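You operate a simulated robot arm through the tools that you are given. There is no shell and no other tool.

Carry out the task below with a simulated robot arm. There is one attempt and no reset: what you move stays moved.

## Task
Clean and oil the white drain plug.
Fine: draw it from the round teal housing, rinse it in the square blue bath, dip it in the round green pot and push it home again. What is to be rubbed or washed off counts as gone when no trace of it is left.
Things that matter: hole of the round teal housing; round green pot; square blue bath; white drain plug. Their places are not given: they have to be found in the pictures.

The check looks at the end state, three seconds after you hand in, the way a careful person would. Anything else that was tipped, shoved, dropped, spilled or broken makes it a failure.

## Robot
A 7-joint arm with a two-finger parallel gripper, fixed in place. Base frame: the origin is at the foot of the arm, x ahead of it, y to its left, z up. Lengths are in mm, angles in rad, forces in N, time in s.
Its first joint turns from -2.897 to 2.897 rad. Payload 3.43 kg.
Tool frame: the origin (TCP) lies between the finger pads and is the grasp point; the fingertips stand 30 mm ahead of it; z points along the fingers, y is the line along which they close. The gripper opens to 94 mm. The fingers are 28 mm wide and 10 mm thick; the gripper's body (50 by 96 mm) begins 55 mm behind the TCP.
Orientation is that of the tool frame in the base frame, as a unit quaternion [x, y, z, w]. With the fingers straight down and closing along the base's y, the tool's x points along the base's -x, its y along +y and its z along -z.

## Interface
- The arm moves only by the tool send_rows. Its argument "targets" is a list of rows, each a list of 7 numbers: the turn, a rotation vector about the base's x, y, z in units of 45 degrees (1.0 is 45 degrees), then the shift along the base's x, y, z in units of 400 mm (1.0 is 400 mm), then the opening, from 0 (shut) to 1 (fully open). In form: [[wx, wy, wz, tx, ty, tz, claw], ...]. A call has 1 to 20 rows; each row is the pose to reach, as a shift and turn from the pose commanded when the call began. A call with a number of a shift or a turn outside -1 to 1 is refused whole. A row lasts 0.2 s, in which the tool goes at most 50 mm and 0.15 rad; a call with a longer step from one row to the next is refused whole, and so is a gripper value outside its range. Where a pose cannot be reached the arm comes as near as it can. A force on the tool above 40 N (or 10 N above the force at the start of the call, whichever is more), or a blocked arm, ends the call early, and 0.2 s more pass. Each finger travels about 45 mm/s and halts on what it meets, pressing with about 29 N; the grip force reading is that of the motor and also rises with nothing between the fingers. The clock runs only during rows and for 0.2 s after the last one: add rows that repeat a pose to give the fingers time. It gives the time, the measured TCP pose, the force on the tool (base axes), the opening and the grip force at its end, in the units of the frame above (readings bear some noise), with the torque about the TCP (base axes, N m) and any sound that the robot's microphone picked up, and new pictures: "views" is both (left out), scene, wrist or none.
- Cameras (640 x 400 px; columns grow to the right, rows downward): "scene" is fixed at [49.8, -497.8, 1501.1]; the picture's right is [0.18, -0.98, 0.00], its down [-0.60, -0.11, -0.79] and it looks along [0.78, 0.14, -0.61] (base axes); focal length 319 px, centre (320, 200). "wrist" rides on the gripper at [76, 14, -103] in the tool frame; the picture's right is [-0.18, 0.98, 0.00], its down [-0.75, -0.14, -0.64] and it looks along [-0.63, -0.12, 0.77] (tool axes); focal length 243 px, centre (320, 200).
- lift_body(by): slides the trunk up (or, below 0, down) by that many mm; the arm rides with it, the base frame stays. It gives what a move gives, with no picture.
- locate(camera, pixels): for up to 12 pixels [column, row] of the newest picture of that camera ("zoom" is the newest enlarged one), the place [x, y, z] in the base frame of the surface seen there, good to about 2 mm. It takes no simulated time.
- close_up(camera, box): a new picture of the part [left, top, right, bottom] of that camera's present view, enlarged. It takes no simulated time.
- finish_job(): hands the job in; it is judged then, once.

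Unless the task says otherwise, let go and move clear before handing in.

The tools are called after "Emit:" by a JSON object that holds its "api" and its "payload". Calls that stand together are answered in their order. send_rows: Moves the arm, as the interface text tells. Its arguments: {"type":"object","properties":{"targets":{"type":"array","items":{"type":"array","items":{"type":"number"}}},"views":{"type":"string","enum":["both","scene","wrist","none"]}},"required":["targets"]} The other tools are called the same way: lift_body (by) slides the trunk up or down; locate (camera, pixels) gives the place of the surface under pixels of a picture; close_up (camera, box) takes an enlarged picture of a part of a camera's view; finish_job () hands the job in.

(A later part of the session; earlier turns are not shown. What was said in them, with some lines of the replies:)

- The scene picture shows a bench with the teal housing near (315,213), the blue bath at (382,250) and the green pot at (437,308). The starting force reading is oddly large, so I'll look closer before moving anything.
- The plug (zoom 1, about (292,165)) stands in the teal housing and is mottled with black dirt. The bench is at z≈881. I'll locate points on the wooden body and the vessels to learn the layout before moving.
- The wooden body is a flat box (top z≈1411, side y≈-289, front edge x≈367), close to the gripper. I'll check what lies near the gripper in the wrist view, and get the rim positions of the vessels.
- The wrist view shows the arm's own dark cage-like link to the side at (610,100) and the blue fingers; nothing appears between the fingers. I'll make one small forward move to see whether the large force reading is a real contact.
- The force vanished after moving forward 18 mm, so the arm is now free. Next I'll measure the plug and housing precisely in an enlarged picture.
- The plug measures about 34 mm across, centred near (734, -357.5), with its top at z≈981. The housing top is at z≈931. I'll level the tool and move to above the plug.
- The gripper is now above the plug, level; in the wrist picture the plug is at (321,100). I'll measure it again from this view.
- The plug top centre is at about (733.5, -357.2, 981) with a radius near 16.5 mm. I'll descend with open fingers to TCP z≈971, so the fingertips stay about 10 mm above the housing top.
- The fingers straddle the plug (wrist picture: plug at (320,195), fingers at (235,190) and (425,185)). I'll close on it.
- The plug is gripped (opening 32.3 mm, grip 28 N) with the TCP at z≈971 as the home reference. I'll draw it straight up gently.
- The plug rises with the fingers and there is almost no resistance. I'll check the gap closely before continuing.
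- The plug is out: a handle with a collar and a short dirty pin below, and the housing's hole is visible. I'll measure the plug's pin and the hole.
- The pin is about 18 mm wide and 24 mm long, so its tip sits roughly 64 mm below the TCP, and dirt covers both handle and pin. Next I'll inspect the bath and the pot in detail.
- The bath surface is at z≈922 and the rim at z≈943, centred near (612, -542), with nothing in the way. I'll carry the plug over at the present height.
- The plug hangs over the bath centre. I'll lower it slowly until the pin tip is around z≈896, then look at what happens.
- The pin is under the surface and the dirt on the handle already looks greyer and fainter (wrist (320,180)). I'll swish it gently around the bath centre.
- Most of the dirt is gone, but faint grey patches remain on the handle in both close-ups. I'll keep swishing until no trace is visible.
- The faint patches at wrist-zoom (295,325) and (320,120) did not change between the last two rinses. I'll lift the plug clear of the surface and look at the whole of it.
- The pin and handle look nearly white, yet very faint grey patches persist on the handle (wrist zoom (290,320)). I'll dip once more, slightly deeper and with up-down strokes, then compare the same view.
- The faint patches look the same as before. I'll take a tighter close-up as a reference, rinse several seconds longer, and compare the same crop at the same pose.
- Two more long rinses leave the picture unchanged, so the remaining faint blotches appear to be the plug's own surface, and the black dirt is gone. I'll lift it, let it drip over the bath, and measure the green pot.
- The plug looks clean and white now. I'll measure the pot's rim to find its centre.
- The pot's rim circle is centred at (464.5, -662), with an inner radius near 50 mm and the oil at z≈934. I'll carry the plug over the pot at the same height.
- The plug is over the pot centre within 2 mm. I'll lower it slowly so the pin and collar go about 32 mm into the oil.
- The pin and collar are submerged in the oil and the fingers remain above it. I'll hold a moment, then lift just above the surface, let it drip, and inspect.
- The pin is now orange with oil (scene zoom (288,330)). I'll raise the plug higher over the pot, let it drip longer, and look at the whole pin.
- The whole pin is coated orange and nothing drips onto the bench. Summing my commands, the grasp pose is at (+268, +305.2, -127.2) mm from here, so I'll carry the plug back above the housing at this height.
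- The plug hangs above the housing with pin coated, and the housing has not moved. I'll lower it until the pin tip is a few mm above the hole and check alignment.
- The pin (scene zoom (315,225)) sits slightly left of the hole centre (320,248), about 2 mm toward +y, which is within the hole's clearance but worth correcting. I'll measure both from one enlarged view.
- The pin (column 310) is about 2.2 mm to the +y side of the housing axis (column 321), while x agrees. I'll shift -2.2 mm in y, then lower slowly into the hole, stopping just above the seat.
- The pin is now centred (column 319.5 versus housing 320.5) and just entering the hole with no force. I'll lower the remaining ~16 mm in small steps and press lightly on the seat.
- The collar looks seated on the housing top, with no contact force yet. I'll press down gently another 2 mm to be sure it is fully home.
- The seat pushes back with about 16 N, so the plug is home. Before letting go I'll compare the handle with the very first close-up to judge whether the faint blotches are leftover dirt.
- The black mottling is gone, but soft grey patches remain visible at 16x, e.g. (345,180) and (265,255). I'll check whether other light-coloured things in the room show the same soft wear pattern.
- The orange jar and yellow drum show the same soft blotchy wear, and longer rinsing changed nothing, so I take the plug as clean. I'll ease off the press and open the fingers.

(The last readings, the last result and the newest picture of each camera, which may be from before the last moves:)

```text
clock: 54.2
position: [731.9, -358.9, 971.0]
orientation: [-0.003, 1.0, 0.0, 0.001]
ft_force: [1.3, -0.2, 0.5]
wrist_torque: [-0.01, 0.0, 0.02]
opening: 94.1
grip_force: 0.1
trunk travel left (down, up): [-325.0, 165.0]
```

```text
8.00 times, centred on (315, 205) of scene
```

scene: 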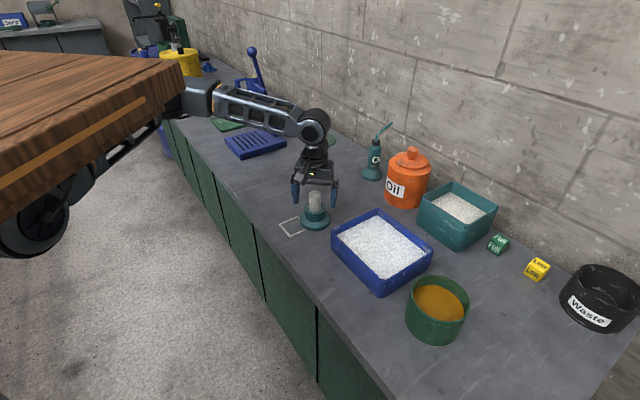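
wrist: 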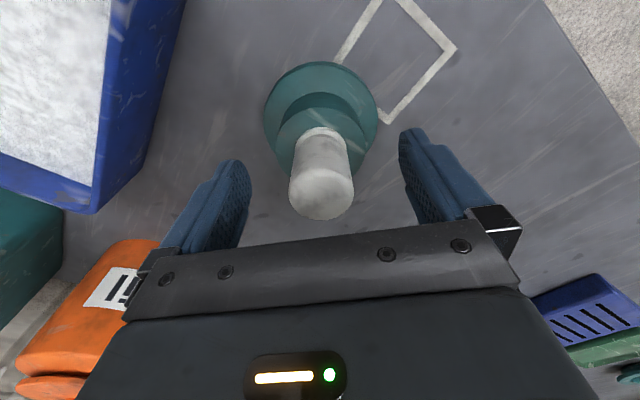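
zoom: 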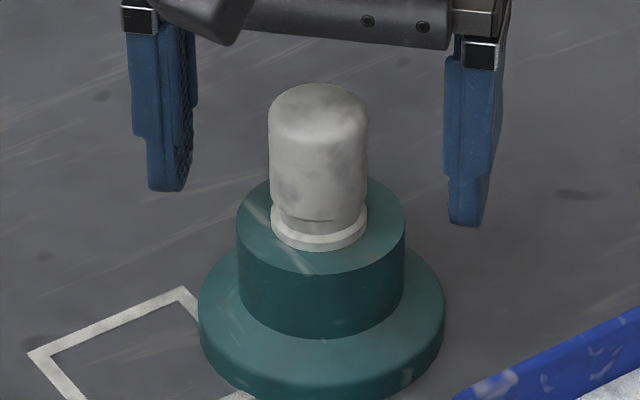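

The plug stands seated at the same height as at the start (top at row ~83 of the 8x view), and the fingers are fully open and clear on both sides. I'll rise straight up.

Emit:
{"api": "send_rows", "payload": {"targets": [[0, 0, 0, 0, 0, 0.03, 1], [0, 0, 0, 0, 0, 0.08, 1], [0, 0, 0, 0, 0, 0.14, 1], [0, 0, 0, 0, 0, 0.21, 1], [0, 0, 0, 0, 0, 0.28, 1], [0, 0, 0, 0, 0, 0.35, 1], [0, 0, 0, 0, 0, 0.42, 1], [0, 0, 0, 0, 0, 0.45, 1], [0, 0, 0, 0, 0, 0.45, 1]], "views": "both"}}

Emit:
{"api": "close_up", "payload": {"camera": "scene", "box": [275, 180, 355, 230]}}

Emit:
{"api": "locate", "payload": {"camera": "zoom", "pixels": [[320, 100], [320, 180], [320, 238], [205, 290], [440, 290], [320, 375], [275, 150], [365, 150]]}}

Emit:
{"api": "close_up", "payload": {"camera": "scene", "box": [300, 180, 330, 215]}}

Emit:
{"api": "close_up", "payload": {"camera": "scene", "box": [270, 170, 490, 350]}}

```text
clock: 56.2
position: [732.3, -360.7, 1149.7]
orientation: [-0.002, 1.0, 0.001, 0.001]
ft_force: [1.2, -0.5, 0.3]
wrist_torque: [0.01, 0.0, -0.01]
opening: 94.0
grip_force: 0.0
trunk travel left (down, up): [-325.0, 165.0]
```

scene: 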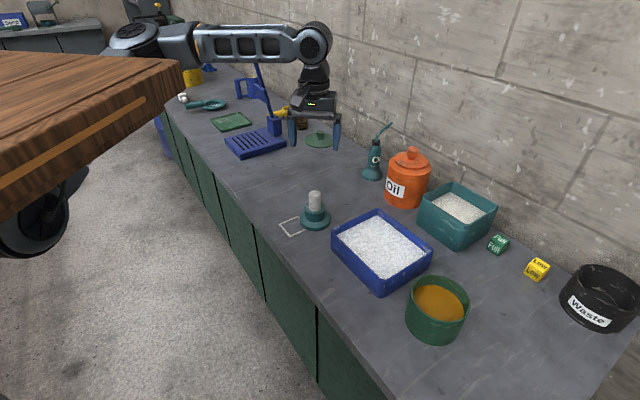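
wrist: 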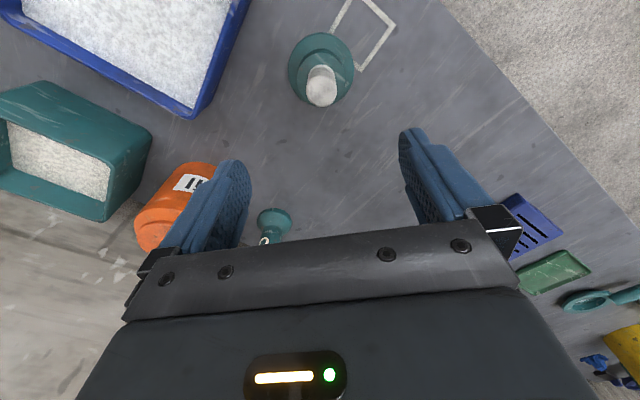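

```text
8.00 times, centred on (315, 205) of scene
```

zoom: 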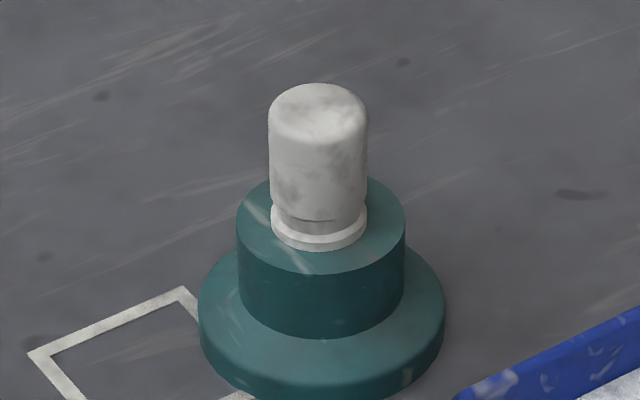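

```text
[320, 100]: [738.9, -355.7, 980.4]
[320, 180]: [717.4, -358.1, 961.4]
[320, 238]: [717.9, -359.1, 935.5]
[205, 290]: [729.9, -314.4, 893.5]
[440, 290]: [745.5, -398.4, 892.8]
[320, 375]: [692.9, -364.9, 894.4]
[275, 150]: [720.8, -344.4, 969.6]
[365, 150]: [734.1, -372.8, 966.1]
```

```text
11.43 times, centred on (315, 198) of scene
```

zoom: 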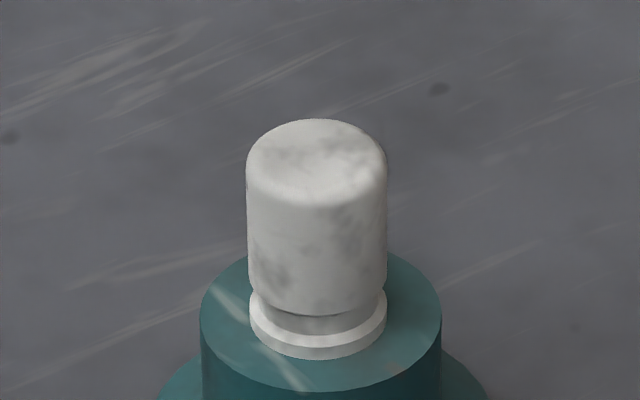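

```text
2.22 times, centred on (380, 260) of scene
```

zoom: 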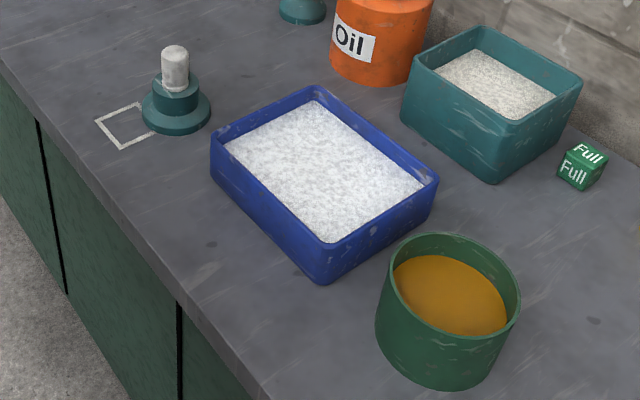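

The plug stands upright in the housing with its top at z≈981 as before. The black dirt is gone, the pin is oiled, the bath and pot are undisturbed, and the open gripper is about 140 mm clear above it. I'm handing the job in.

Emit:
{"api": "finish_job", "payload": {}}

```text
The job is handed in.
```

I drew the white drain plug, rinsed it in the blue bath, dipped it in the green pot and pushed it back into the teal housing. The job is handed in, and I don't know the verdict.

- **Cleaning:** the black dirt is gone. Faint grey patches remain on the handle. Several more seconds of rinsing did not change them, and the orange jar and yellow drum show similar wear, so I took them as the plug's own surface. I only saw the side facing the cameras, so I can't rule out that some of it is leftover dirt.
- **Oiling:** the whole pin came out coated with oil. The collar and lower handle were also in the oil but show no colour.
- **Seating:** the plug's top is back at about 981 mm, the same height as at the start. I pressed it down with about 16 N. It sits roughly 1 mm off the housing's centre, within the loose fit of the hole.
- **Surroundings:** in the pictures nothing else was moved and no drips landed on the bench. The gripper is open and about 140 mm above the plug.

The arm showed a large force reading at the very start, before I moved it. It went away after an 18 mm forward move.
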